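You operate a simulated robot arm through the tools that you are given. There is no shell and no other tool.

You run a simulated robot arm. Do the job below in one go: nothing can be reset, and whatever is moved stays where it is left.

JOB
Turn the air on at 4 bar, float the table and level it.
Fine: watch for the FLOAT lamp; ALONG 0 and ACROSS 0, with the white and yellow knobs alone.

It is judged by the outcome, as a careful person would: the job done as asked, and still so three seconds after it is handed in. It fails if anything else is knocked over, pushed out of place, dropped, spilled or broken.

ROBOT AND FRAMES
A 7-joint arm with a two-finger parallel gripper, fixed in place. Base frame: the origin is on the floor under the middle of its stand, x ahead of it, y to its left, z up. Lengths are in mm, angles in rad, forces in N, time in s.
It reaches about 1372 mm from its shoulder. Its first joint turns from -2.601 to 2.601 rad. Payload 3.43 kg.
The tool frame sits at the grasp point between the pads (the TCP): z along the fingers, y along the line on which they close. The tips reach 30 mm beyond it. Largest opening 94 mm; finger width 28, thickness 10; the body of the gripper, 50 by 96 mm, starts 55 mm behind the TCP.
Orientation is that of the tool frame in the base frame, as [roll, pitch, yaw] about the fixed x, y, z axes, in that order (R = Rz(yaw) Ry(pitch) Rx(roll)). With the fingers straight down and closing along the base's y, the tool's x points along the base's -x, its y along +y and its z along -z.

CONTROLS
- The arm moves only by the tool drive_tool. Its argument "moves" is a list of rows, each an object (a shift or turn left out is 0, a gripper value left out holds the last) with "hand": the closure in counts, from 0 (fully open) to 255 (shut); "travel": the shift along the tool's x, y, z in mm, a list of three; "rot": the turn, a rotation vector about the tool's x, y, z in rad, a list of three. In form: [{"hand": hand, "travel": [dx, dy, dz], "rot": [rx, ry, rz]}, ...]. A call has 1 to 20 rows; each row is the pose to reach, as a shift and turn from the pose commanded when the call began, along the tool's axes at that moment. Each row takes 0.2 s and may step no farther than 50 mm and 0.15 rad from the row before; otherwise, or with a gripper value out of range, the whole call is refused. A pose out of reach is approached as far as the arm can. The call stops where the force on the tool passes 40 N (or 10 N more than at its start, if that is more) or the arm is blocked; 0.2 s more then pass. Each finger travels about 45 mm/s and halts on what it meets, pressing with about 26 N; the grip force reading is that of the motor and also rises with nothing between the fingers. The clock runs only during rows and for 0.2 s after the last one: add rows that repeat a pose to give the fingers time. The reply holds the time, the measured pose of the TCP, the force on the tool along the base axes, the opening and the grip force, in the units named above and with some noise, with the torque about the TCP (base axes, N m) and any sound that the robot's microphone picked up.
- Cameras (640 x 400 px; columns grow to the right, rows downward): "scene" is fixed at [55.3, -494.4, 1481]; the picture's right is [0.02, -1.00, 0.00], its down [-0.65, -0.01, -0.76] and it looks along [0.76, 0.01, -0.65] (base axes); focal length 344 px, centre (320, 200). "wrist" rides on the gripper at [76, 14, -102] in the tool frame; the picture's right is [-0.18, 0.98, 0.00], its down [-0.75, -0.14, -0.64] and it looks along [-0.63, -0.12, 0.77] (tool axes); focal length 243 px, centre (320, 200). There is no depth. A picture from a camera that has moved, and an enlarged one, comes with that camera's place and axes in the base frame and with its lens. The place of the scene camera against the robot may be out by one fixed shift of up to 18 mm in any direction.
- get_image(camera): a new picture of that camera. It takes no simulated time.
- zoom(camera, box): a new picture of the part [left, top, right, bottom] of that camera's present view, enlarged. It takes no simulated time.
- hand_in(): hands the job in; it is judged then, once.

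Places have to be worked out from the pictures, the camera data and where the tool is seen. Open the gripper and draw the arm clear of the work before you hand the job in, unless the task says otherwise.

The tools are called after "Emit:" as name(argument=value, ...) on one line, values as JSON. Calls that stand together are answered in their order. drive_tool: Moves the arm, as the interface text tells. Its arguments: {"type":"object","properties":{"moves":{"type":"array"}},"required":["moves"]} The other tools are called the same way: get_image (camera) takes a picture; zoom (camera, box) takes an enlarged picture of a part of a camera's view; hand_in () hands the job in.

At the start:

```text
time_s: 0.0
tcp_pos: [673.0, -78.3, 1004.5]
ee_rot: [-3.142, 0.001, 3.142]
ft_force: [-0.4, -0.5, -0.6]
wrist_torque: [0.0, 0.02, 0.0]
grip_width: 94.0
gripper_force: 0.0
```

scene: 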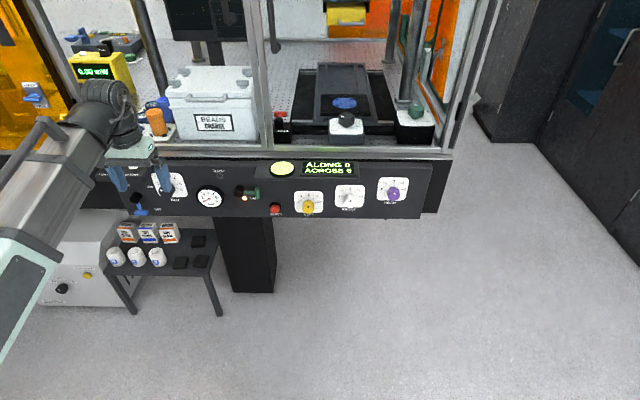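
wrist: 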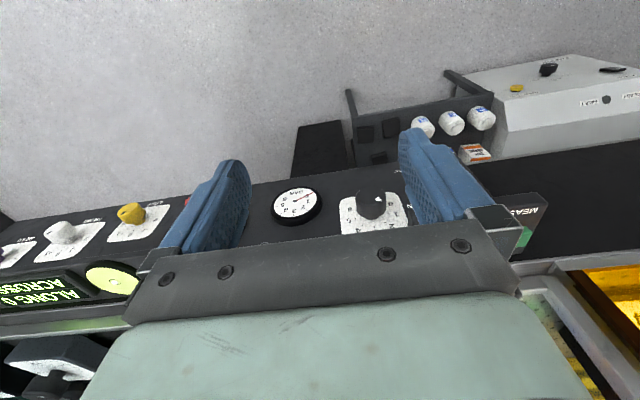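

I'll start by looking closely at the panel from both cameras before moving anything.

Emit:
zoom(camera="scene", box=[80, 150, 260, 262])

Emit:
zoom(camera="scene", box=[240, 150, 440, 275])

Emit:
zoom(camera="wrist", box=[230, 120, 550, 320])

Emit:
zoom(camera="wrist", box=[0, 180, 240, 330])

```text
3.56 times, centred on (170, 206) of scene
camera zoom: at [55.3, -494.4, 1481.0], right [0.02, -1.0, 0.0], down [-0.65, -0.01, -0.76], along [0.76, 0.01, -0.65], focal length 1223 px, centre (853, 179)
```

zoom: 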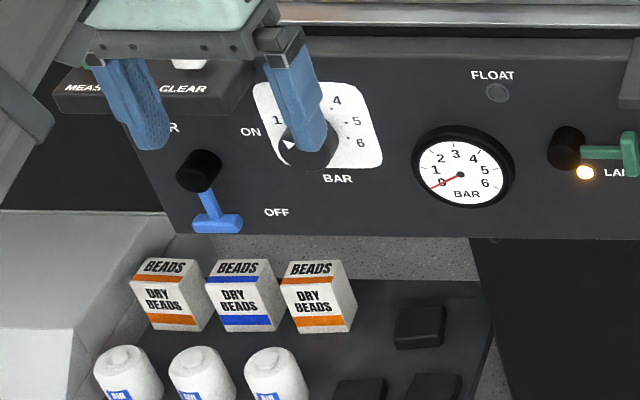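

```text
3.20 times, centred on (340, 212) of scene
camera zoom: at [55.3, -494.4, 1481.0], right [0.02, -1.0, 0.0], down [-0.65, -0.01, -0.76], along [0.76, 0.01, -0.65], focal length 1100 px, centre (256, 160)
```

zoom: 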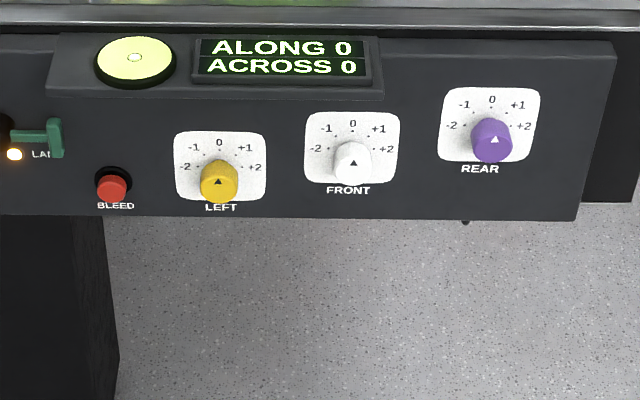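

```text
2.00 times, centred on (390, 220) of wrist
camera zoom: at [596.3, -62.6, 1107.7], right [0.18, 0.98, 0.0], down [0.75, -0.14, 0.64], along [0.63, -0.12, -0.77], focal length 485 px, centre (180, 160)
```

zoom: 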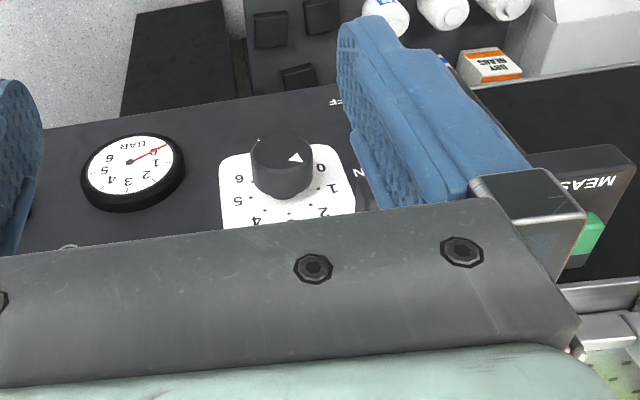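

```text
2.67 times, centred on (120, 255) of wrist
camera zoom: at [596.3, -62.6, 1107.7], right [0.18, 0.98, 0.0], down [0.75, -0.14, 0.64], along [0.63, -0.12, -0.77], focal length 647 px, centre (853, 53)
```

zoom: 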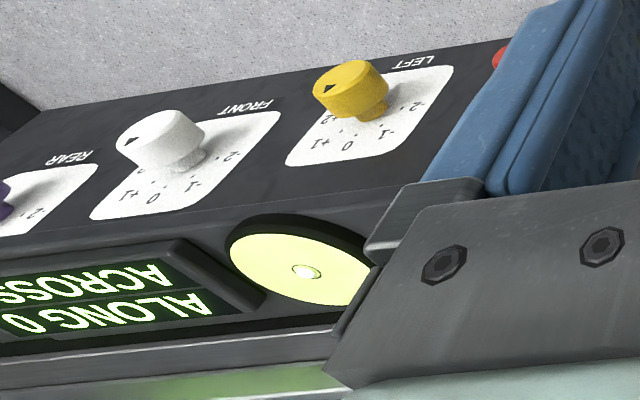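

The panel has an AIR lever (blue), BAR knob, gauge, a green lever near a lit lamp, BLEED button and three knobs. I'll zoom in on the labels I can't yet read.

Emit:
zoom(camera="scene", box=[220, 170, 300, 220])

Emit:
zoom(camera="scene", box=[95, 155, 191, 215])

Emit:
zoom(camera="scene", box=[40, 20, 280, 170])

Emit:
zoom(camera="scene", box=[240, 20, 480, 170])

```text
8.00 times, centred on (260, 195) of scene
camera zoom: at [55.3, -494.4, 1481.0], right [0.02, -1.0, 0.0], down [-0.65, -0.01, -0.76], along [0.76, 0.01, -0.65], focal length 2751 px, centre (800, 240)
```

zoom: 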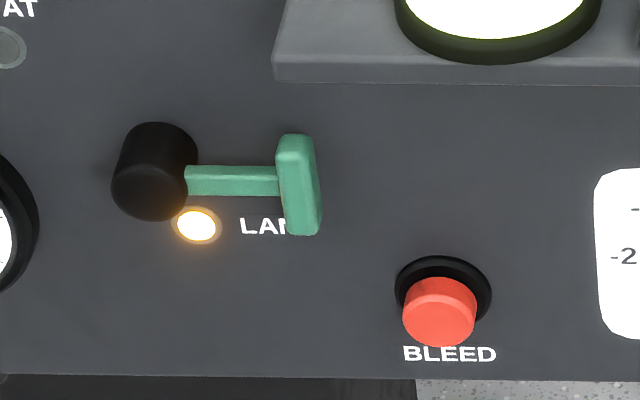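

```text
6.67 times, centred on (143, 185) of scene
camera zoom: at [55.3, -494.4, 1481.0], right [0.02, -1.0, 0.0], down [-0.65, -0.01, -0.76], along [0.76, 0.01, -0.65], focal length 2292 px, centre (1500, 300)
```

zoom: 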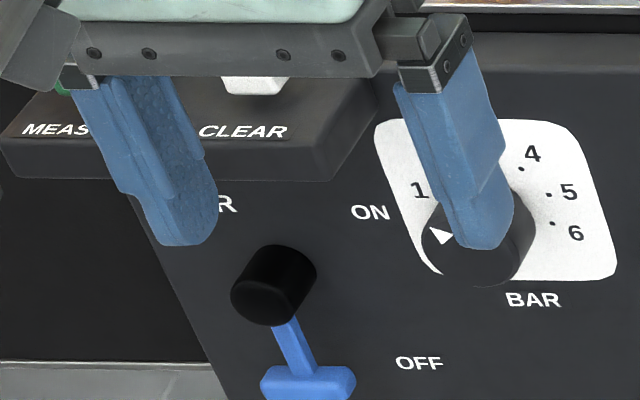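

```text
2.67 times, centred on (160, 95) of scene
camera zoom: at [55.3, -494.4, 1481.0], right [0.02, -1.0, 0.0], down [-0.65, -0.01, -0.76], along [0.76, 0.01, -0.65], focal length 917 px, centre (747, 480)
```

zoom: 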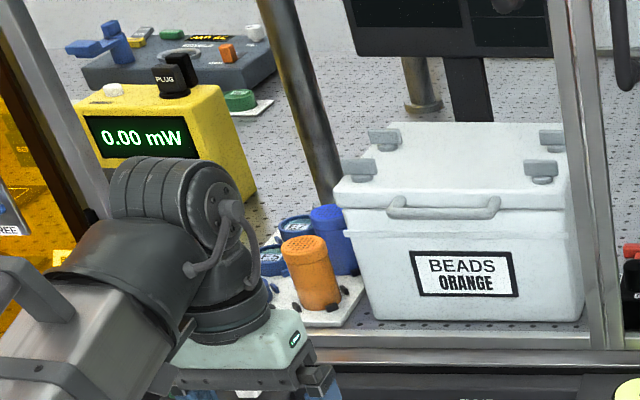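

```text
2.67 times, centred on (360, 95) of scene
camera zoom: at [55.3, -494.4, 1481.0], right [0.02, -1.0, 0.0], down [-0.65, -0.01, -0.76], along [0.76, 0.01, -0.65], focal length 917 px, centre (213, 480)
```

zoom: 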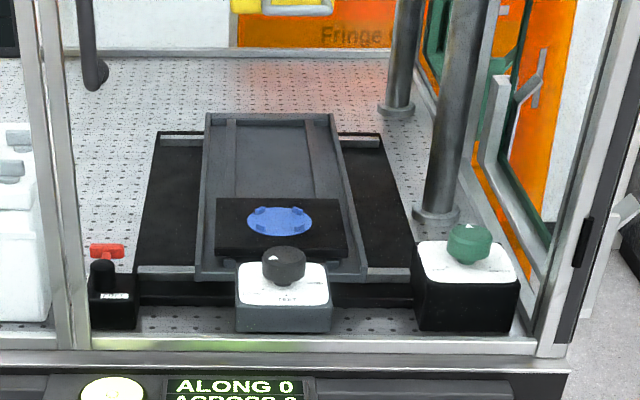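

The panel stands nearly upright at about x≈845, z≈760–890. To read its labels I'll pull the tool back toward the robot and pitch it up, so the wrist camera faces the panel.

Emit:
drive_tool(moves=[{"hand": 0, "travel": [20, -17, 8], "rot": [0, -0.14, 0]}, {"travel": [40, -35, 16], "rot": [0, -0.28, 0]}, {"travel": [60, -52, 24], "rot": [0, -0.42, 0]}, {"travel": [80, -70, 32], "rot": [0, -0.56, 0]}, {"travel": [95, -87, 40], "rot": [0, -0.7, 0]}, {"travel": [105, -105, 48], "rot": [0, -0.84, 0]}, {"travel": [113, -122, 54], "rot": [0, -0.98, 0]}, {"travel": [113, -122, 54], "rot": [0, -0.98, 0]}])

Emit:
get_image(camera="wrist")

Emit:
get_image(camera="scene")

```text
time_s: 1.8
tcp_pos: [647.7, -254.5, 969.3]
ee_rot: [-3.139, 0.981, -3.141]
ft_force: [-0.5, 0.5, -0.9]
wrist_torque: [-0.03, -0.01, 0.04]
grip_width: 94.3
gripper_force: 0.1
out of reach, approached as far as the arm can: row 4, 5, 6, 7, 8
```

```text
taken
camera wrist: at [521.2, -238.5, 963.8], right [0.1, 0.98, 0.15], down [-0.12, -0.14, 0.98], along [0.99, -0.12, 0.1], focal length 243 px, centre (320, 200)
```

wrist: 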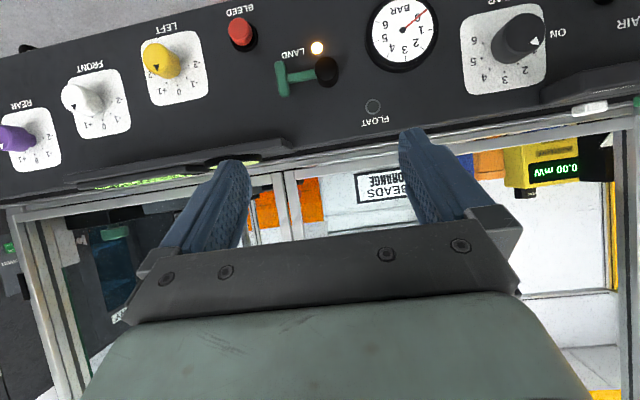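

```text
taken
```

scene: 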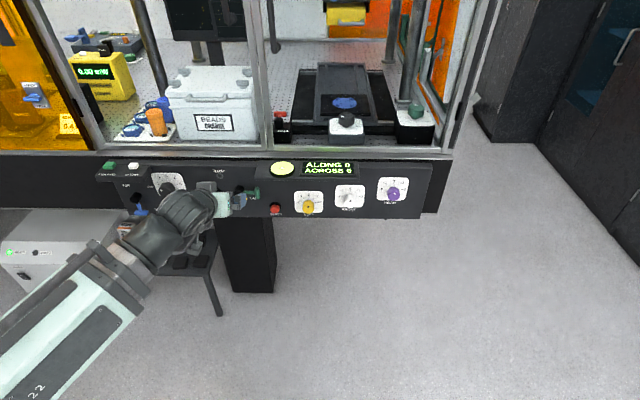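

Now the labels are readable (upside-down). I'll zoom in on the AIR, LAND/FLOAT and knob areas.

Emit:
zoom(camera="wrist", box=[230, 0, 454, 140])

Emit:
zoom(camera="wrist", box=[416, 0, 640, 140])

Emit:
zoom(camera="wrist", box=[0, 10, 272, 180])

Emit:
zoom(camera="scene", box=[90, 150, 282, 270])

```text
2.86 times, centred on (342, 70) of wrist
camera zoom: at [521.2, -238.5, 963.8], right [0.1, 0.98, 0.15], down [-0.12, -0.14, 0.98], along [0.99, -0.12, 0.1], focal length 693 px, centre (257, 571)
```

zoom: 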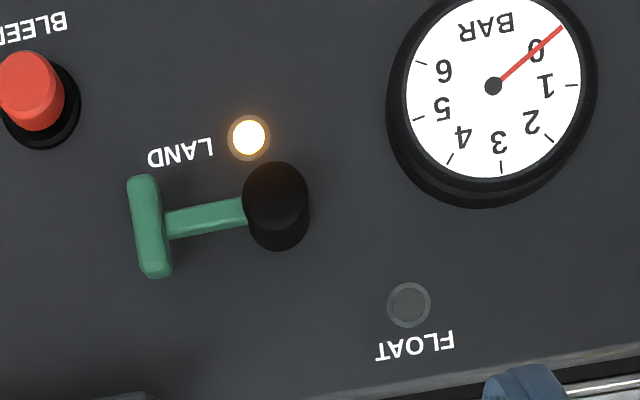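

```text
2.86 times, centred on (528, 70) of wrist
camera zoom: at [521.2, -238.5, 963.8], right [0.1, 0.98, 0.15], down [-0.12, -0.14, 0.98], along [0.99, -0.12, 0.1], focal length 693 px, centre (-274, 571)
```

zoom: 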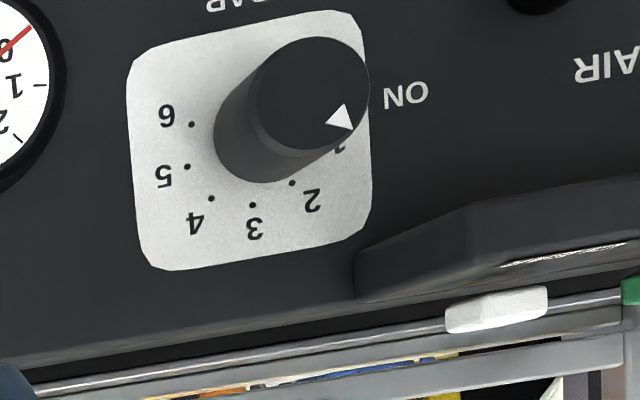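

```text
2.35 times, centred on (136, 95) of wrist
camera zoom: at [521.2, -238.5, 963.8], right [0.1, 0.98, 0.15], down [-0.12, -0.14, 0.98], along [0.99, -0.12, 0.1], focal length 571 px, centre (753, 447)
```

zoom: 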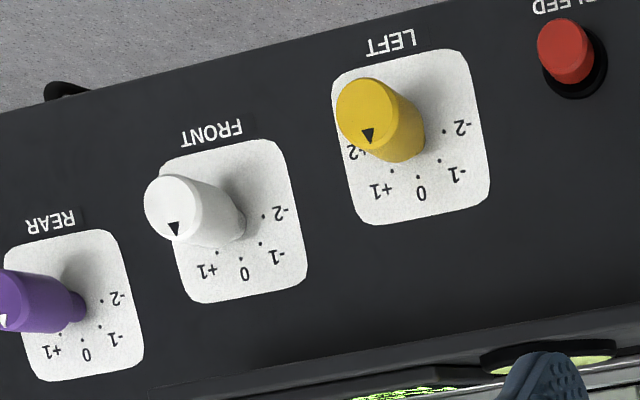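

```text
3.33 times, centred on (186, 210) of scene
camera zoom: at [55.3, -494.4, 1481.0], right [0.02, -1.0, 0.0], down [-0.65, -0.01, -0.76], along [0.76, 0.01, -0.65], focal length 1146 px, centre (767, 167)
```

zoom: 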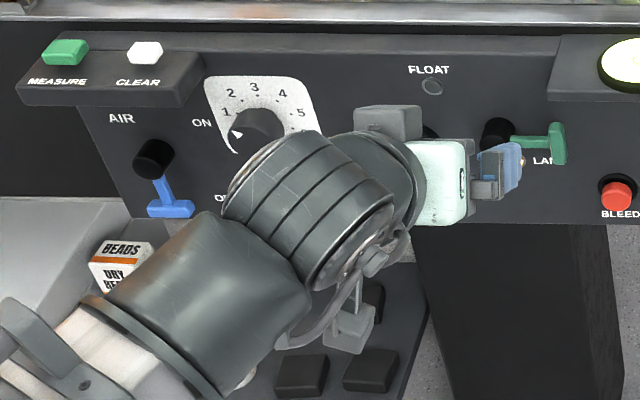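

The panel works out as vertical at x≈849, with the BAR knob axis near (y −35, z 850), about 40 mm tall and 41 mm across. The LAND lever is a separate control next to the FLOAT lamp. The last target was beyond the arm's inner reach, so I'll make a small test move to find out which pose the next shift is measured from.

Emit:
drive_tool(moves=[{"travel": [-27.9, 0, 41.5]}, {"travel": [-27.9, 0, 41.5]}])

```text
time_s: 2.4
tcp_pos: [700.1, -253.0, 970.0]
ee_rot: [-3.141, 0.98, -3.141]
ft_force: [0.2, 0.3, 0.3]
wrist_torque: [0.02, -0.01, 0.02]
grip_width: 94.1
gripper_force: 0.1
```

The shift is measured from the pose actually reached. Next I'll point the tool straight at the panel and move in front of the BAR knob at a standoff of about x=735.

Emit:
drive_tool(moves=[{"travel": [13.4, 36.3, 16], "rot": [0, -0.0985, 0]}, {"travel": [26.7, 72.7, 32], "rot": [0, -0.197, 0]}, {"travel": [40.1, 109, 48], "rot": [0, -0.2955, 0]}, {"travel": [53.5, 145.3, 64], "rot": [0, -0.394, 0]}, {"travel": [66.8, 181.7, 80], "rot": [0, -0.4925, 0]}, {"travel": [80.2, 218, 95.9], "rot": [0, -0.591, 0]}, {"travel": [80.2, 218, 95.9], "rot": [0, -0.591, 0]}])

Emit:
get_image(camera="wrist")

Emit:
get_image(camera="scene")

```text
time_s: 4.0
tcp_pos: [736.2, -34.8, 853.6]
ee_rot: [-1.722, 1.553, -1.712]
ft_force: [-0.1, 0.2, -0.1]
wrist_torque: [-0.02, 0.05, 0.08]
grip_width: 94.2
gripper_force: 0.1
out of reach, approached as far as the arm can: row 3, 4, 5, 6, 7
```

```text
taken
camera wrist: at [632.5, -20.9, 778.5], right [-0.01, 0.99, 0.17], down [-0.64, -0.14, 0.76], along [0.77, -0.1, 0.63], focal length 243 px, centre (320, 200)
```

wrist: 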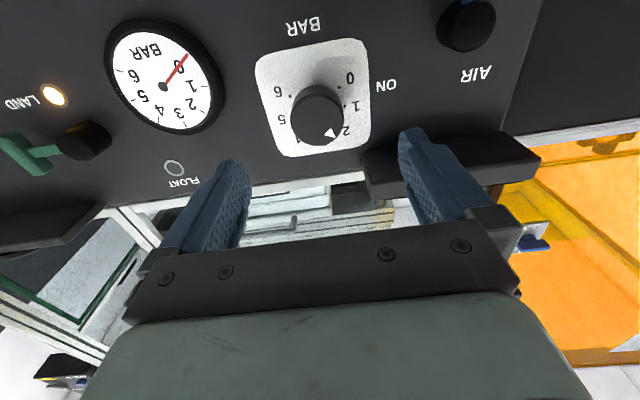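

```text
taken
```

scene: 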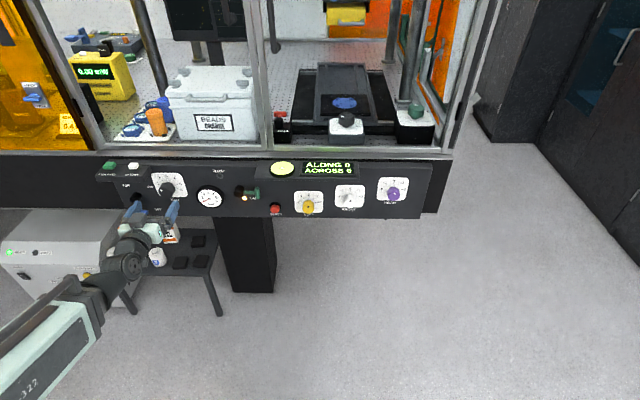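

I'm nicely in front of the BAR knob. I'll zoom to read its pointer, the gauge and the AIR lever.

Emit:
zoom(camera="wrist", box=[240, 10, 400, 110])

Emit:
zoom(camera="wrist", box=[240, 60, 400, 160])

Emit:
zoom(camera="scene", box=[100, 150, 228, 230])

Emit:
zoom(camera="wrist", box=[0, 0, 240, 150])

```text
4.00 times, centred on (320, 60) of wrist
camera zoom: at [632.5, -20.9, 778.5], right [-0.01, 0.99, 0.17], down [-0.64, -0.14, 0.76], along [0.77, -0.1, 0.63], focal length 970 px, centre (320, 760)
```

zoom: 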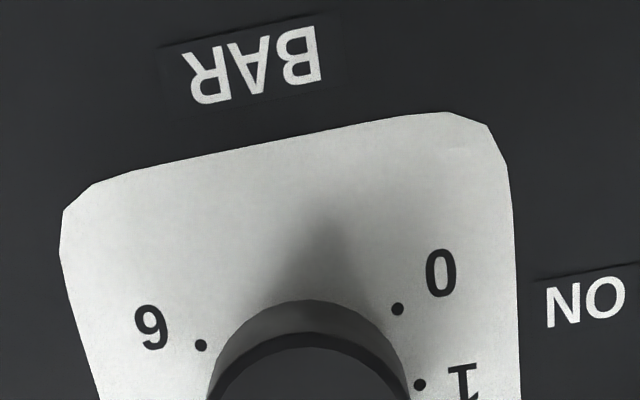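

```text
4.00 times, centred on (320, 110) of wrist
camera zoom: at [632.5, -20.9, 778.5], right [-0.01, 0.99, 0.17], down [-0.64, -0.14, 0.76], along [0.77, -0.1, 0.63], focal length 970 px, centre (320, 560)
```

zoom: 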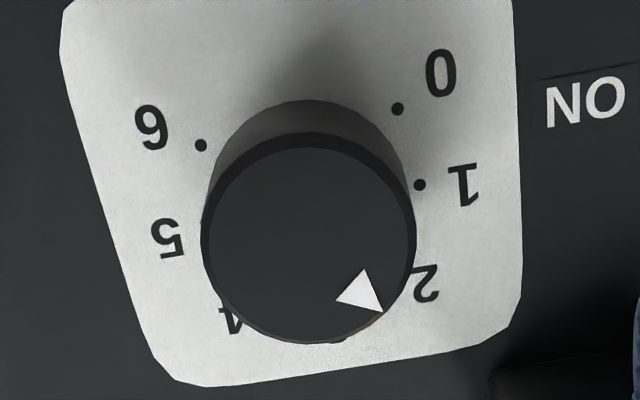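

```text
5.00 times, centred on (164, 190) of scene
camera zoom: at [55.3, -494.4, 1481.0], right [0.02, -1.0, 0.0], down [-0.65, -0.01, -0.76], along [0.76, 0.01, -0.65], focal length 1719 px, centre (1100, 250)
```

zoom: 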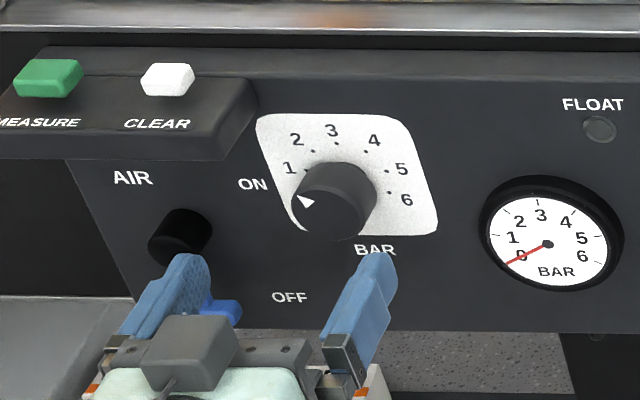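

```text
2.67 times, centred on (120, 75) of wrist
camera zoom: at [632.5, -20.9, 778.5], right [-0.01, 0.99, 0.17], down [-0.64, -0.14, 0.76], along [0.77, -0.1, 0.63], focal length 647 px, centre (853, 533)
```

zoom: 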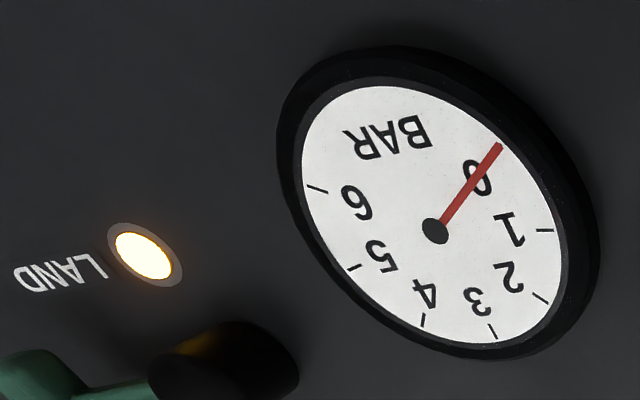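

The BAR pointer sits at roughly 2, so it needs about 78° clockwise to reach 4. I'll roll the gripper about −0.68 rad first, so the turn is spread around its centre, and trim the height at standoff.

Emit:
drive_tool(moves=[{"hand": 20, "travel": [2, 0.8, 0], "rot": [0, 0, -0.136]}, {"travel": [4, 0.8, 0], "rot": [0, 0, -0.272]}, {"travel": [4, 0.8, 0], "rot": [0, 0, -0.408]}, {"travel": [4, 0.8, 0], "rot": [0, 0, -0.544]}, {"travel": [4, 0.8, 0], "rot": [0, 0, -0.68]}, {"travel": [4, 0.8, 0], "rot": [0, 0, -0.68]}])

Emit:
get_image(camera="wrist")

```text
time_s: 5.4
tcp_pos: [738.0, -65.5, 859.7]
ee_rot: [-1.778, 0.899, -1.695]
ft_force: [0.2, -0.5, 0.6]
wrist_torque: [-0.02, 0.01, 0.0]
grip_width: 86.7
gripper_force: 0.0
out of reach, approached as far as the arm can: row 2, 3, 4, 5, 6
```

```text
taken
camera wrist: at [628.4, -104.0, 804.2], right [-0.09, 0.89, -0.46], down [-0.56, 0.33, 0.76], along [0.82, 0.32, 0.47], focal length 243 px, centre (320, 200)
```

wrist: 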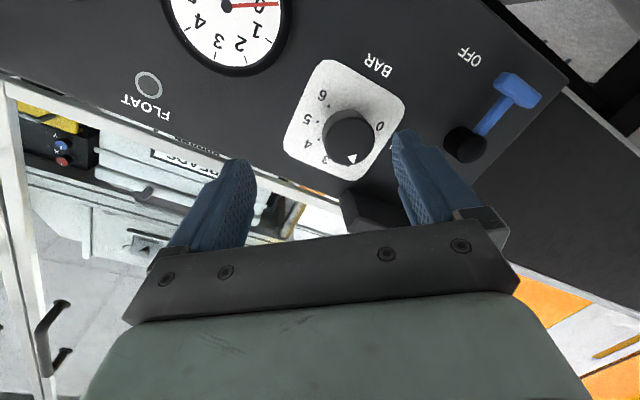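

Rolling at that close-in distance pushed the arm off to the side (TCP y −65, tool tilted). I'll go forward to x≈778, where it has more room, and correct the tilt and centring on the way.

Emit:
drive_tool(moves=[{"travel": [-7, 13, 21], "rot": [0.055, -0.039, -0.005]}, {"travel": [-14.5, 26.6, 42.2], "rot": [0.109, -0.077, -0.01]}, {"travel": [-14.5, 26.6, 42.2], "rot": [0.109, -0.077, -0.01]}])

Emit:
get_image(camera="wrist")

```text
time_s: 6.2
tcp_pos: [767.3, -52.7, 875.2]
ee_rot: [-1.61, 0.913, -1.526]
ft_force: [0.3, 0.2, 0.5]
wrist_torque: [0.01, -0.01, -0.01]
grip_width: 86.6
gripper_force: 0.0
out of reach, approached as far as the arm can: row 1, 2, 3
```

```text
taken
camera wrist: at [666.4, -95.7, 809.2], right [-0.08, 0.89, -0.45], down [-0.65, 0.3, 0.7], along [0.76, 0.35, 0.55], focal length 243 px, centre (320, 200)
```

wrist: 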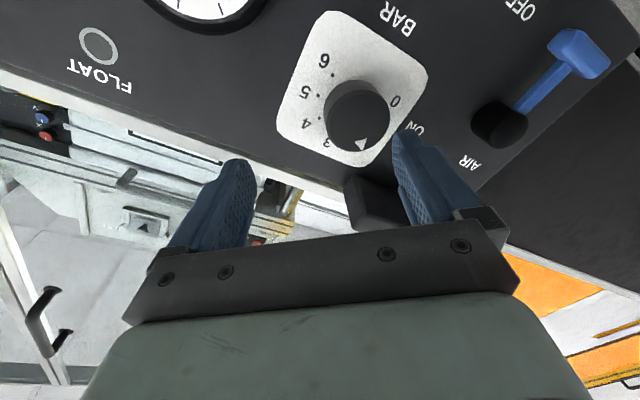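

The −roll direction is clearly limited here (TCP stays high at z 875). I'll unroll back to level, return to the knob axis and test how freely that height can be reached.

Emit:
drive_tool(moves=[{"travel": [0, 0, 0], "rot": [0, 0, 0.14]}, {"travel": [0, 0, 0], "rot": [0, 0, 0.28]}, {"travel": [0, 0, 0], "rot": [0, 0, 0.42]}, {"travel": [0, 0, 0], "rot": [0, 0, 0.56]}, {"travel": [0, 0, 0], "rot": [0, 0, 0.66]}, {"travel": [0, 0, 0], "rot": [0, 0, 0.66]}])

```text
time_s: 7.6
tcp_pos: [768.3, -54.3, 874.5]
ee_rot: [2.947, 1.547, 3.023]
ft_force: [0.0, 0.3, 1.0]
wrist_torque: [-0.02, 0.0, 0.0]
grip_width: 86.6
gripper_force: 0.0
```

Unrolling worked without clipping. Next I'll move to the knob axis at x≈778 with the tool square to the panel.

Emit:
drive_tool(moves=[{"travel": [12, 10, 6], "rot": [0.038, -0.012, 0]}, {"travel": [24.3, 19.4, 11.8], "rot": [0.076, -0.024, 0]}, {"travel": [24.3, 19.4, 11.8], "rot": [0.076, -0.024, 0]}])

Emit:
get_image(camera="wrist")

Emit:
get_image(camera="scene")

```text
time_s: 8.4
tcp_pos: [777.5, -35.3, 849.7]
ee_rot: [2.568, 1.568, 2.576]
ft_force: [0.4, 0.3, -0.9]
wrist_torque: [-0.02, 0.0, 0.01]
grip_width: 86.6
gripper_force: 0.0
```

```text
taken
camera wrist: at [675.0, -20.0, 774.4], right [-0.01, 0.98, 0.19], down [-0.64, -0.15, 0.76], along [0.77, -0.11, 0.63], focal length 243 px, centre (320, 200)
```

wrist: 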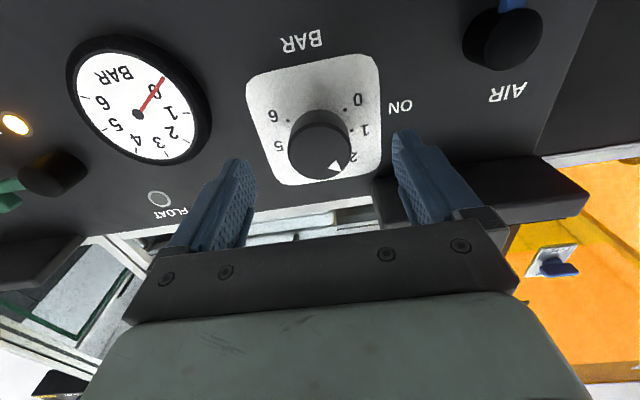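

```text
taken
```

scene: 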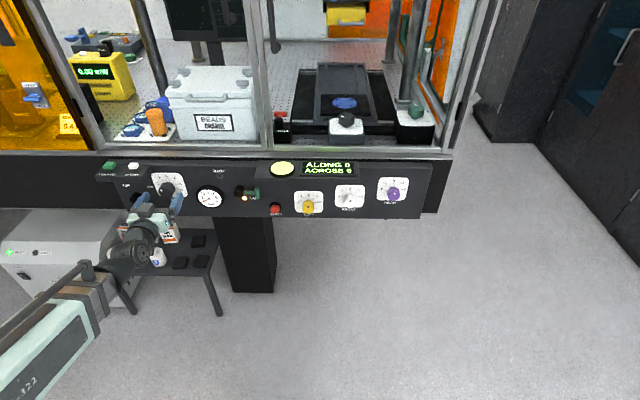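

Square to the panel at (777.5, −35.3, 849.7) with no clipping. I'll zoom to check the knob's centring before advancing.

Emit:
zoom(camera="wrist", box=[240, 80, 400, 180])

Emit:
zoom(camera="scene", box=[100, 150, 228, 230])

```text
4.00 times, centred on (320, 130) of wrist
camera zoom: at [675.0, -20.0, 774.4], right [-0.01, 0.98, 0.19], down [-0.64, -0.15, 0.76], along [0.77, -0.11, 0.63], focal length 970 px, centre (320, 480)
```

zoom: 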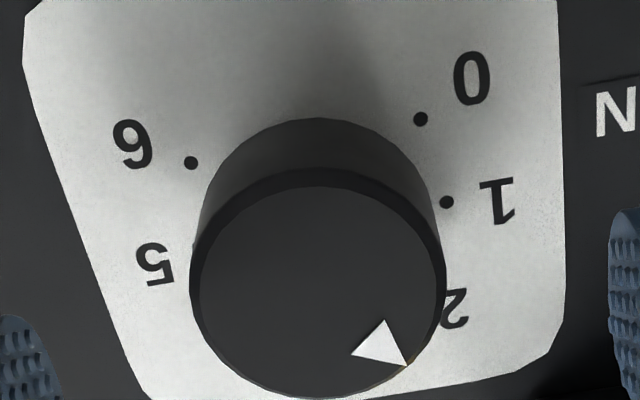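

```text
5.00 times, centred on (164, 190) of scene
camera zoom: at [55.3, -494.4, 1481.0], right [0.02, -1.0, 0.0], down [-0.65, -0.01, -0.76], along [0.76, 0.01, -0.65], focal length 1719 px, centre (1100, 250)
```

zoom: 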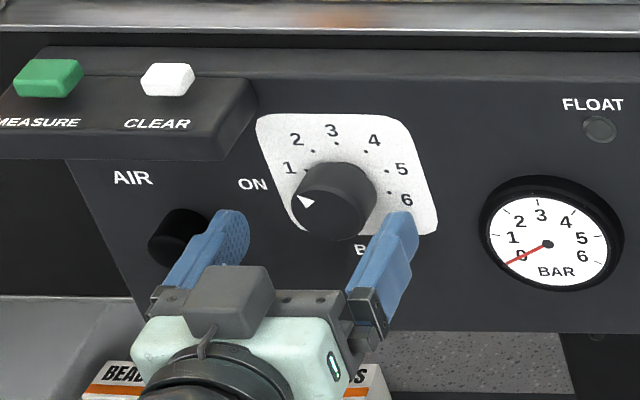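

The knob is centred between the fingers to within about 2 mm (axis ≈ y −33, z 849.5). I'll advance to x≈810 so the tips stop about 8 mm short of the plate, then close on the knob.

Emit:
drive_tool(moves=[{"hand": 20, "travel": [0, 1, 16]}, {"travel": [0, 1, 32.5]}, {"travel": [0, 1, 32.5]}, {"hand": 255, "travel": [0, 1, 32.5]}, {"travel": [0, 1, 32.5]}, {"travel": [0, 1, 32.5]}, {"travel": [0, 1, 32.5]}, {"travel": [0, 1, 32.5]}])

Emit:
get_image(camera="wrist")

Emit:
zoom(camera="scene", box=[100, 150, 228, 230])

```text
time_s: 10.2
tcp_pos: [810.4, -34.4, 850.8]
ee_rot: [2.338, 1.566, 2.346]
ft_force: [0.6, -19.8, 2.2]
wrist_torque: [0.01, -0.1, -0.57]
grip_width: 41.4
gripper_force: 45.4
```

```text
taken
camera wrist: at [708.1, -20.1, 774.7], right [-0.01, 0.98, 0.19], down [-0.64, -0.15, 0.76], along [0.77, -0.11, 0.63], focal length 243 px, centre (320, 200)
```

wrist: 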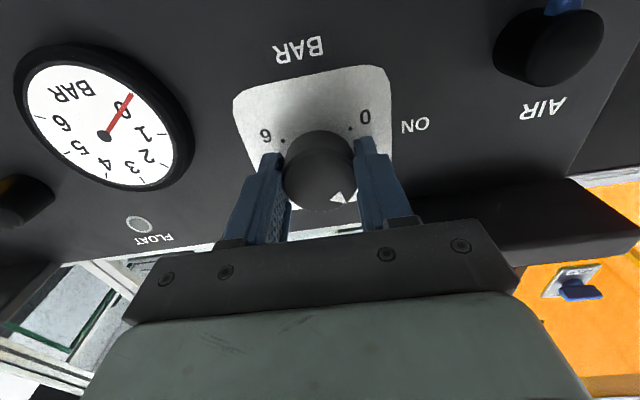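

```text
5.00 times, centred on (164, 190) of scene
camera zoom: at [55.3, -494.4, 1481.0], right [0.02, -1.0, 0.0], down [-0.65, -0.01, -0.76], along [0.76, 0.01, -0.65], focal length 1719 px, centre (1100, 250)
```

zoom: 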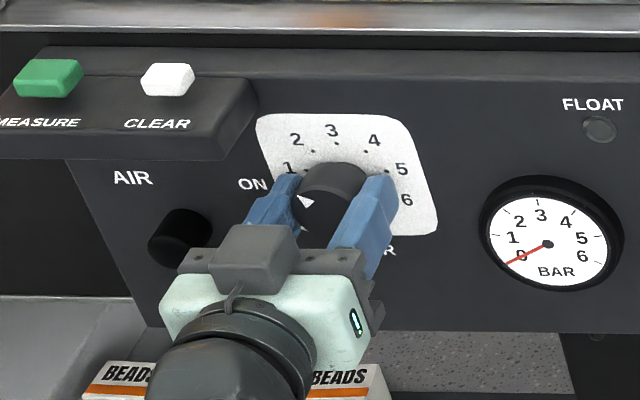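

I have the knob (width 41.4 mm), with about 20 N of side load, so I'll ease 1 mm toward −y and turn clockwise 0.56 rad in steps while watching the force.

Emit:
drive_tool(moves=[{"hand": 255, "travel": [0, -1, 0]}, {"travel": [0, -1, 0], "rot": [0, 0, 0.14]}, {"travel": [0, -1, 0], "rot": [0, 0, 0.28]}, {"travel": [0, -1, 0], "rot": [0, 0, 0.42]}, {"travel": [0, -1, 0], "rot": [0, 0, 0.56]}, {"travel": [0, -1, 0], "rot": [0, 0, 0.56]}])

Emit:
get_image(camera="wrist")

Emit:
zoom(camera="scene", box=[100, 150, 228, 230])

```text
time_s: 11.6
tcp_pos: [810.3, -35.4, 849.8]
ee_rot: [1.576, 1.008, 1.584]
ft_force: [10.4, -16.7, 9.0]
wrist_torque: [0.04, -0.17, -0.4]
grip_width: 41.2
gripper_force: 45.8
```

```text
taken
camera wrist: at [707.8, 18.2, 793.9], right [0.0, 0.73, 0.68], down [-0.64, -0.53, 0.56], along [0.77, -0.43, 0.47], focal length 243 px, centre (320, 200)
```

wrist: 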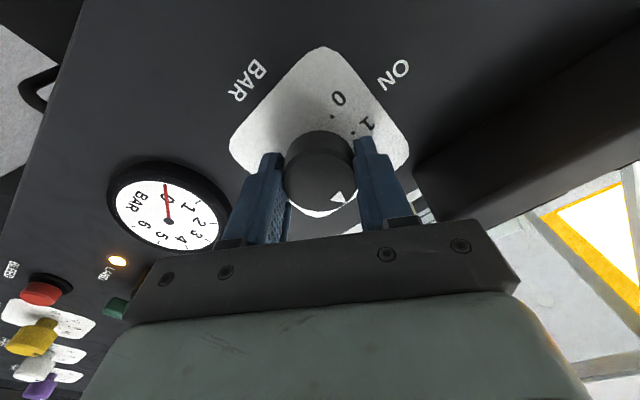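

```text
5.00 times, centred on (164, 190) of scene
camera zoom: at [55.3, -494.4, 1481.0], right [0.02, -1.0, 0.0], down [-0.65, -0.01, -0.76], along [0.76, 0.01, -0.65], focal length 1719 px, centre (1100, 250)
```

zoom: 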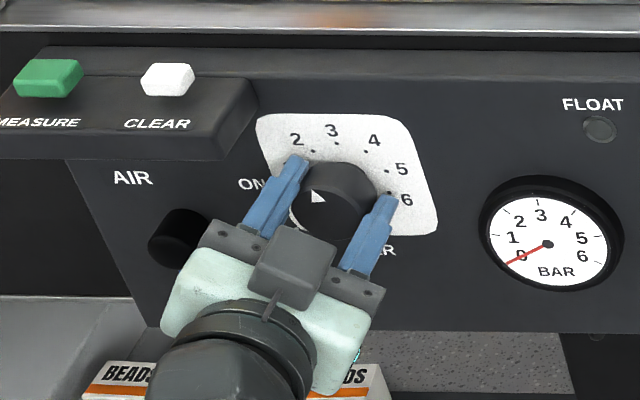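

The pointer turns together with the gripper and nothing is clipped. I'll continue clockwise by 0.80 rad toward 4.

Emit:
drive_tool(moves=[{"hand": 255, "rot": [0, 0, 0.14]}, {"rot": [0, 0, 0.28]}, {"rot": [0, 0, 0.42]}, {"rot": [0, 0, 0.56]}, {"rot": [0, 0, 0.69]}, {"rot": [0, 0, 0.8]}, {"rot": [0, 0, 0.8]}])

Emit:
get_image(camera="wrist")

Emit:
zoom(camera="scene", box=[132, 155, 212, 205])

```text
time_s: 13.2
tcp_pos: [809.1, -33.4, 849.7]
ee_rot: [1.572, 0.207, 1.581]
ft_force: [15.5, 0.4, 12.8]
wrist_torque: [-0.01, -0.18, 0.31]
grip_width: 41.2
gripper_force: 45.1
```

```text
taken
camera wrist: at [707.5, 43.6, 848.6], right [0.0, 0.02, 1.0], down [-0.63, -0.77, 0.02], along [0.77, -0.63, 0.01], focal length 243 px, centre (320, 200)
```

wrist: 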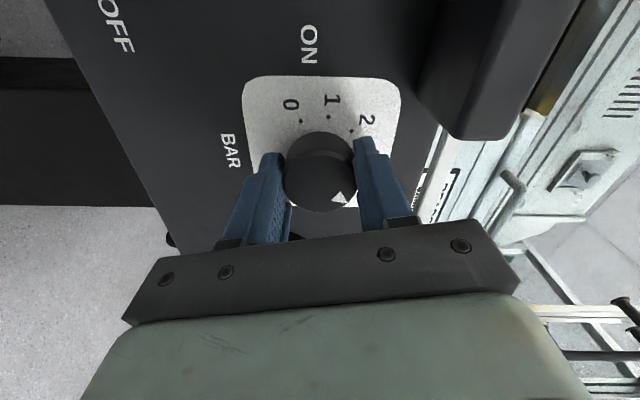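

```text
8.00 times, centred on (172, 180) of scene
camera zoom: at [55.3, -494.4, 1481.0], right [0.02, -1.0, 0.0], down [-0.65, -0.01, -0.76], along [0.76, 0.01, -0.65], focal length 2751 px, centre (1504, 360)
```

zoom: 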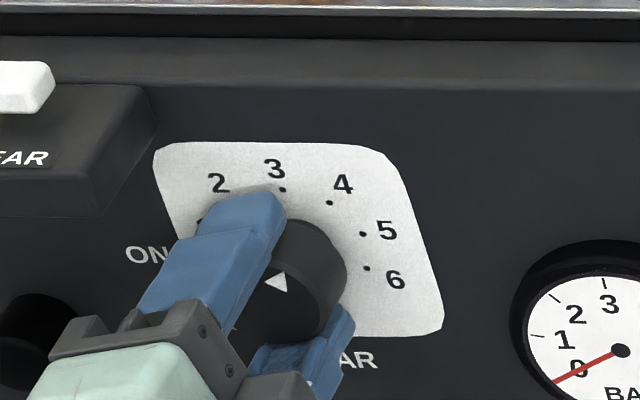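

The roll is now about 1.36 rad from where I gripped. I'll zoom to measure where the pointer ended relative to the dots.

Emit:
zoom(camera="wrist", box=[240, 100, 400, 200])

Emit:
zoom(camera="scene", box=[152, 165, 200, 195])

```text
4.00 times, centred on (320, 150) of wrist
camera zoom: at [707.5, 43.6, 848.6], right [0.0, 0.02, 1.0], down [-0.63, -0.77, 0.02], along [0.77, -0.63, 0.01], focal length 970 px, centre (320, 400)
```

zoom: 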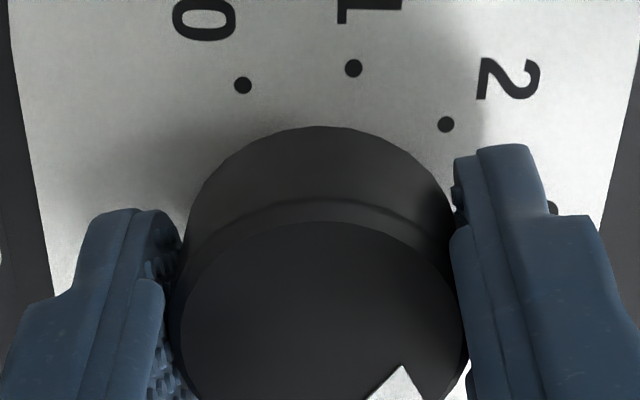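

```text
13.33 times, centred on (176, 180) of scene
camera zoom: at [55.3, -494.4, 1481.0], right [0.02, -1.0, 0.0], down [-0.65, -0.01, -0.76], along [0.76, 0.01, -0.65], focal length 4585 px, centre (2240, 467)
```

zoom: 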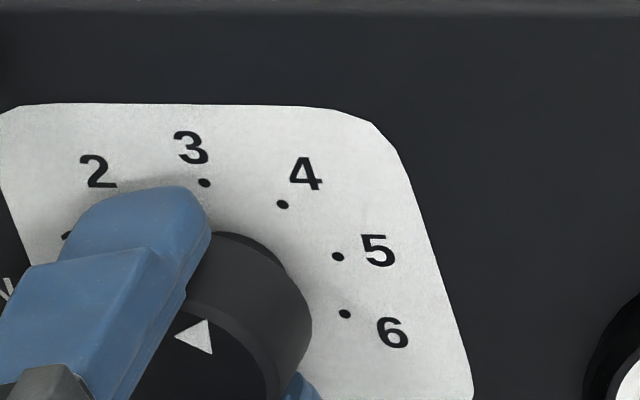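

From the scene view the pointer is at about +37°, close to 4; the wrist view puts it a little further. The gauge will settle it once the air is on. I'll open just a little (the box above is near) and draw straight back.

Emit:
drive_tool(moves=[{"hand": 95}, {"hand": 95}, {"hand": 95, "travel": [0, 0, -18]}, {"travel": [0, 0, -36]}, {"travel": [0, 0, -50]}, {"travel": [0, 0, -50]}])

Emit:
get_image(camera="wrist")

Emit:
zoom(camera="scene", box=[132, 155, 212, 205])

```text
time_s: 14.6
tcp_pos: [760.7, -34.8, 849.3]
ee_rot: [1.576, 0.209, 1.58]
ft_force: [0.1, -0.2, -0.1]
wrist_torque: [0.01, 0.03, 0.03]
grip_width: 59.1
gripper_force: 0.0
```

```text
taken
camera wrist: at [656.8, 42.7, 847.5], right [0.0, 0.02, 1.0], down [-0.64, -0.77, 0.02], along [0.77, -0.64, 0.01], focal length 243 px, centre (320, 200)
```

wrist: 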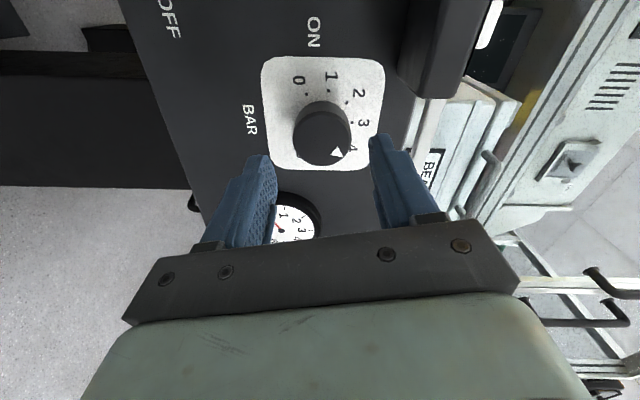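

```text
8.00 times, centred on (172, 180) of scene
camera zoom: at [55.3, -494.4, 1481.0], right [0.02, -1.0, 0.0], down [-0.65, -0.01, -0.76], along [0.76, 0.01, -0.65], focal length 2751 px, centre (1504, 360)
```

zoom: 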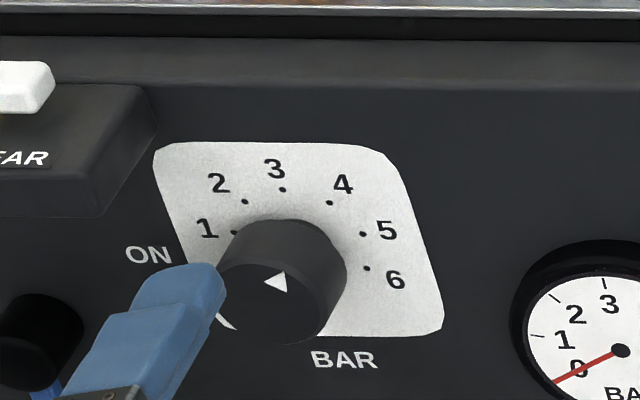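

The dial now shows the pointer near 4. Next is the AIR lever, whose pivot I triangulate at about (818, 68, 806) with the handle hanging about 48 mm below. I'll move in front of it with the tool rolled 90° for a clear view.

Emit:
drive_tool(moves=[{"hand": 95, "travel": [39, -14, -8], "rot": [0, 0, 0.07]}, {"travel": [78, -28, -8], "rot": [0, 0, 0.14]}, {"travel": [116, -42, -8], "rot": [0, 0, 0.2]}, {"travel": [116, -42, -8], "rot": [0, 0, 0.2]}])

Emit:
get_image(camera="wrist")

Emit:
zoom(camera="scene", box=[90, 150, 218, 230])

```text
time_s: 15.6
tcp_pos: [760.6, 3.6, 799.2]
ee_rot: [1.589, 0.007, 1.648]
ft_force: [0.1, -0.4, 0.3]
wrist_torque: [0.02, -0.01, -0.02]
grip_width: 58.7
gripper_force: 0.0
out of reach, approached as far as the arm can: row 1, 2, 3, 4
```

```text
taken
camera wrist: at [652.7, 72.9, 814.9], right [0.03, -0.18, 0.98], down [-0.59, -0.8, -0.12], along [0.81, -0.57, -0.13], focal length 243 px, centre (320, 200)
```

wrist: 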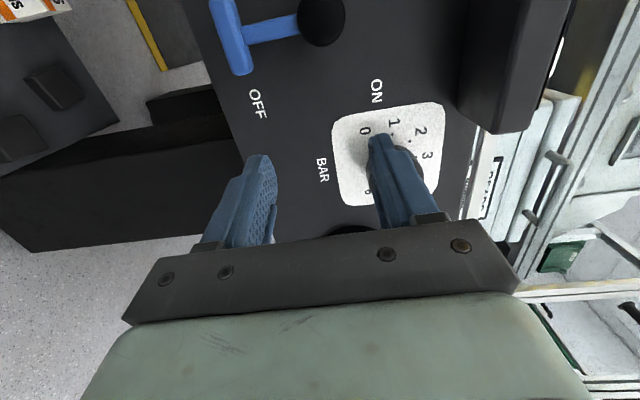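

```text
5.00 times, centred on (154, 190) of scene
camera zoom: at [55.3, -494.4, 1481.0], right [0.02, -1.0, 0.0], down [-0.65, -0.01, -0.76], along [0.76, 0.01, -0.65], focal length 1719 px, centre (1150, 250)
```

zoom: 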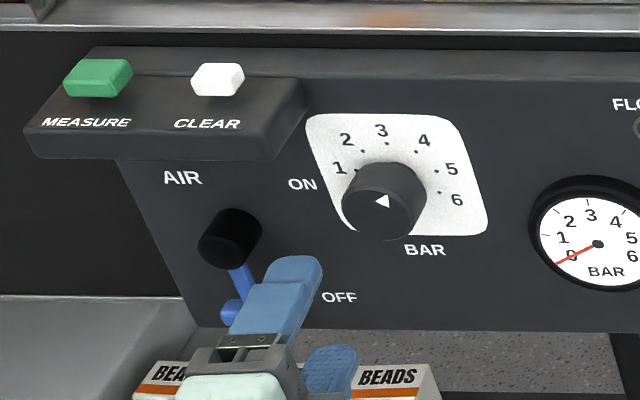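

Clipped again: the arm can't fold this close to its base with y to the left, so I need to work nearer the panel there. This view does show the AIR lever, so I'll zoom in to locate it.

Emit:
zoom(camera="wrist", box=[190, 0, 398, 130])

Emit:
zoom(camera="scene", box=[110, 180, 174, 220])

```text
3.08 times, centred on (294, 65) of wrist
camera zoom: at [652.7, 72.9, 814.9], right [0.03, -0.18, 0.98], down [-0.59, -0.8, -0.12], along [0.81, -0.57, -0.13], focal length 746 px, centre (400, 615)
```

zoom: 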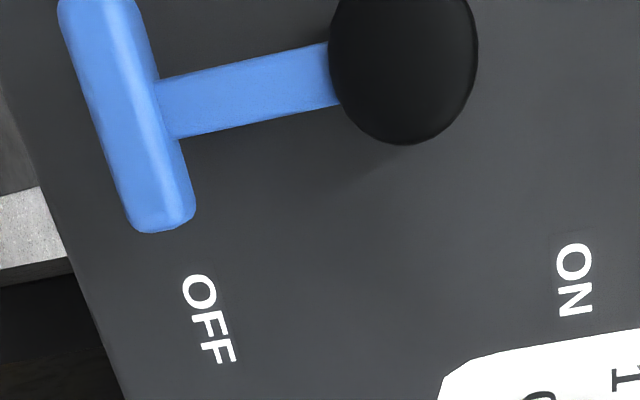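

```text
10.00 times, centred on (142, 200) of scene
camera zoom: at [55.3, -494.4, 1481.0], right [0.02, -1.0, 0.0], down [-0.65, -0.01, -0.76], along [0.76, 0.01, -0.65], focal length 3439 px, centre (2100, 200)
```

zoom: 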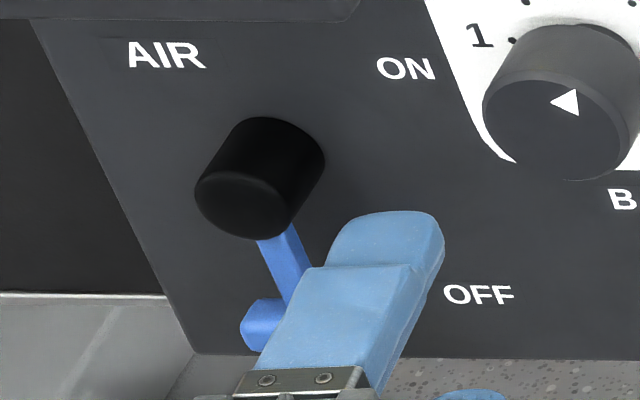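

The AIR labels fit a 90° lever: OFF is straight down and ON is pointing right. The pivot is about (y 75, z 809) and the T-handle about (831, 78, 756), spanning y≈54–100. I'll close the fingers to use as a pusher, square up, and move down and forward clear of the lever.

Emit:
drive_tool(moves=[{"hand": 255, "travel": [-1, -12, 8], "rot": [-0.006, -0.026, 0]}, {"travel": [-1.3, -24, 17], "rot": [-0.012, -0.052, 0]}, {"travel": [-1.6, -33.6, 24.9], "rot": [-0.018, -0.077, 0]}, {"travel": [-1.6, -33.6, 24.9], "rot": [-0.018, -0.077, 0]}])

Emit:
get_image(camera="wrist")

```text
time_s: 16.6
tcp_pos: [777.6, -20.7, 779.6]
ee_rot: [1.586, 0.008, 1.621]
ft_force: [0.2, 0.5, 0.2]
wrist_torque: [-0.02, 0.03, 0.01]
grip_width: 0.1
gripper_force: 25.4
out of reach, approached as far as the arm can: row 1, 2, 3, 4
```

```text
taken
camera wrist: at [671.7, 52.0, 794.5], right [0.02, -0.18, 0.98], down [-0.61, -0.79, -0.13], along [0.79, -0.59, -0.12], focal length 243 px, centre (320, 200)
```

wrist: 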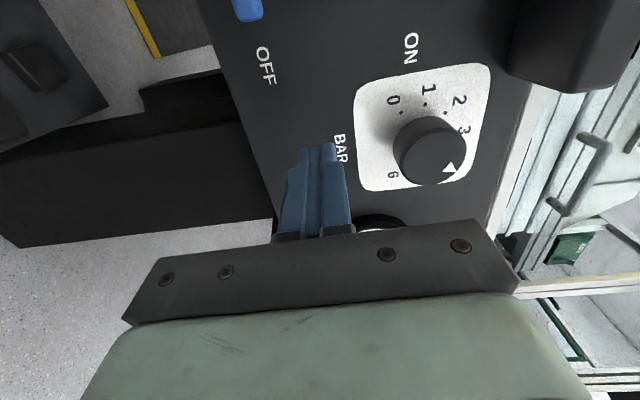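

Still clipped, and the tool drifted sideways as I went low. I'll look at the arm's posture in the scene camera to understand which limit I'm hitting.

Emit:
get_image(camera="scene")

Emit:
zoom(camera="scene", box=[0, 180, 240, 400])

```text
taken
```

scene: 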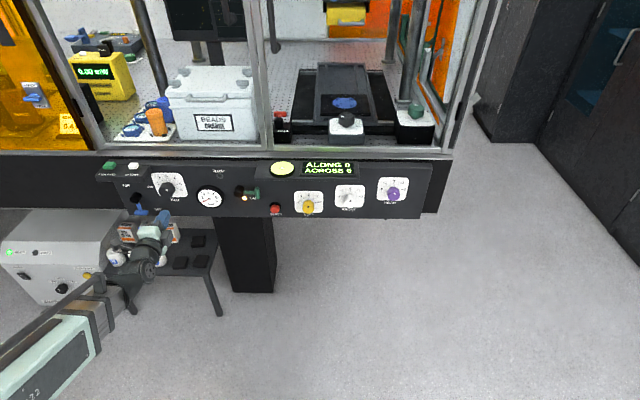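

```text
1.82 times, centred on (120, 290) of scene
camera zoom: at [55.3, -494.4, 1481.0], right [0.02, -1.0, 0.0], down [-0.65, -0.01, -0.76], along [0.76, 0.01, -0.65], focal length 625 px, centre (684, 36)
```

zoom: 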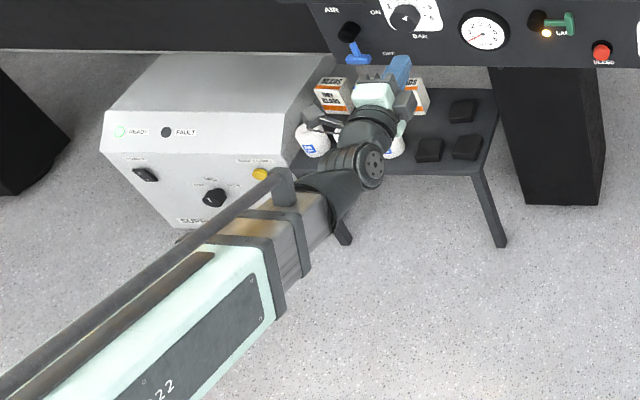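

The forearm slopes steeply down to the wrist, so pointing the tool level at low, close-in positions runs into a wrist limit. Pitching the fingers downward should free it. I'll unroll the tool first while lifting slightly.

Emit:
drive_tool(moves=[{"hand": 255, "travel": [0, 5, 0], "rot": [0, 0, -0.14]}, {"travel": [0, 10, 0], "rot": [0, 0, -0.28]}, {"travel": [0, 15, 0], "rot": [0, 0, -0.42]}, {"travel": [0, 20, 0], "rot": [0, 0, -0.56]}, {"travel": [0, 20, 0], "rot": [0, 0, -0.7]}, {"travel": [0, 20, 0], "rot": [0, 0, -0.84]}, {"travel": [0, 20, 0], "rot": [0, 0, -0.98]}, {"travel": [0, 20, 0], "rot": [0, 0, -1.12]}, {"travel": [0, 20, 0], "rot": [0, 0, -1.26]}, {"travel": [0, 20, 0], "rot": [0, 0, -1.4]}, {"travel": [0, 20, 0], "rot": [0, 0, -1.54]}, {"travel": [0, 20, 0], "rot": [0, 0, -1.54]}])

Emit:
zoom(camera="scene", box=[0, 200, 160, 320])

```text
time_s: 19.2
tcp_pos: [778.6, -21.2, 800.0]
ee_rot: [2.168, 1.546, 2.216]
ft_force: [0.5, 0.0, 0.6]
wrist_torque: [0.01, 0.0, 0.0]
grip_width: 0.0
gripper_force: 26.0
```

```text
3.33 times, centred on (80, 260) of scene
camera zoom: at [55.3, -494.4, 1481.0], right [0.02, -1.0, 0.0], down [-0.65, -0.01, -0.76], along [0.76, 0.01, -0.65], focal length 1146 px, centre (1120, 0)
```

zoom: 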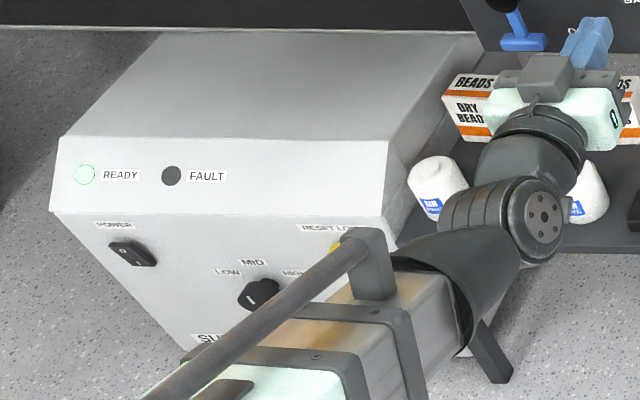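

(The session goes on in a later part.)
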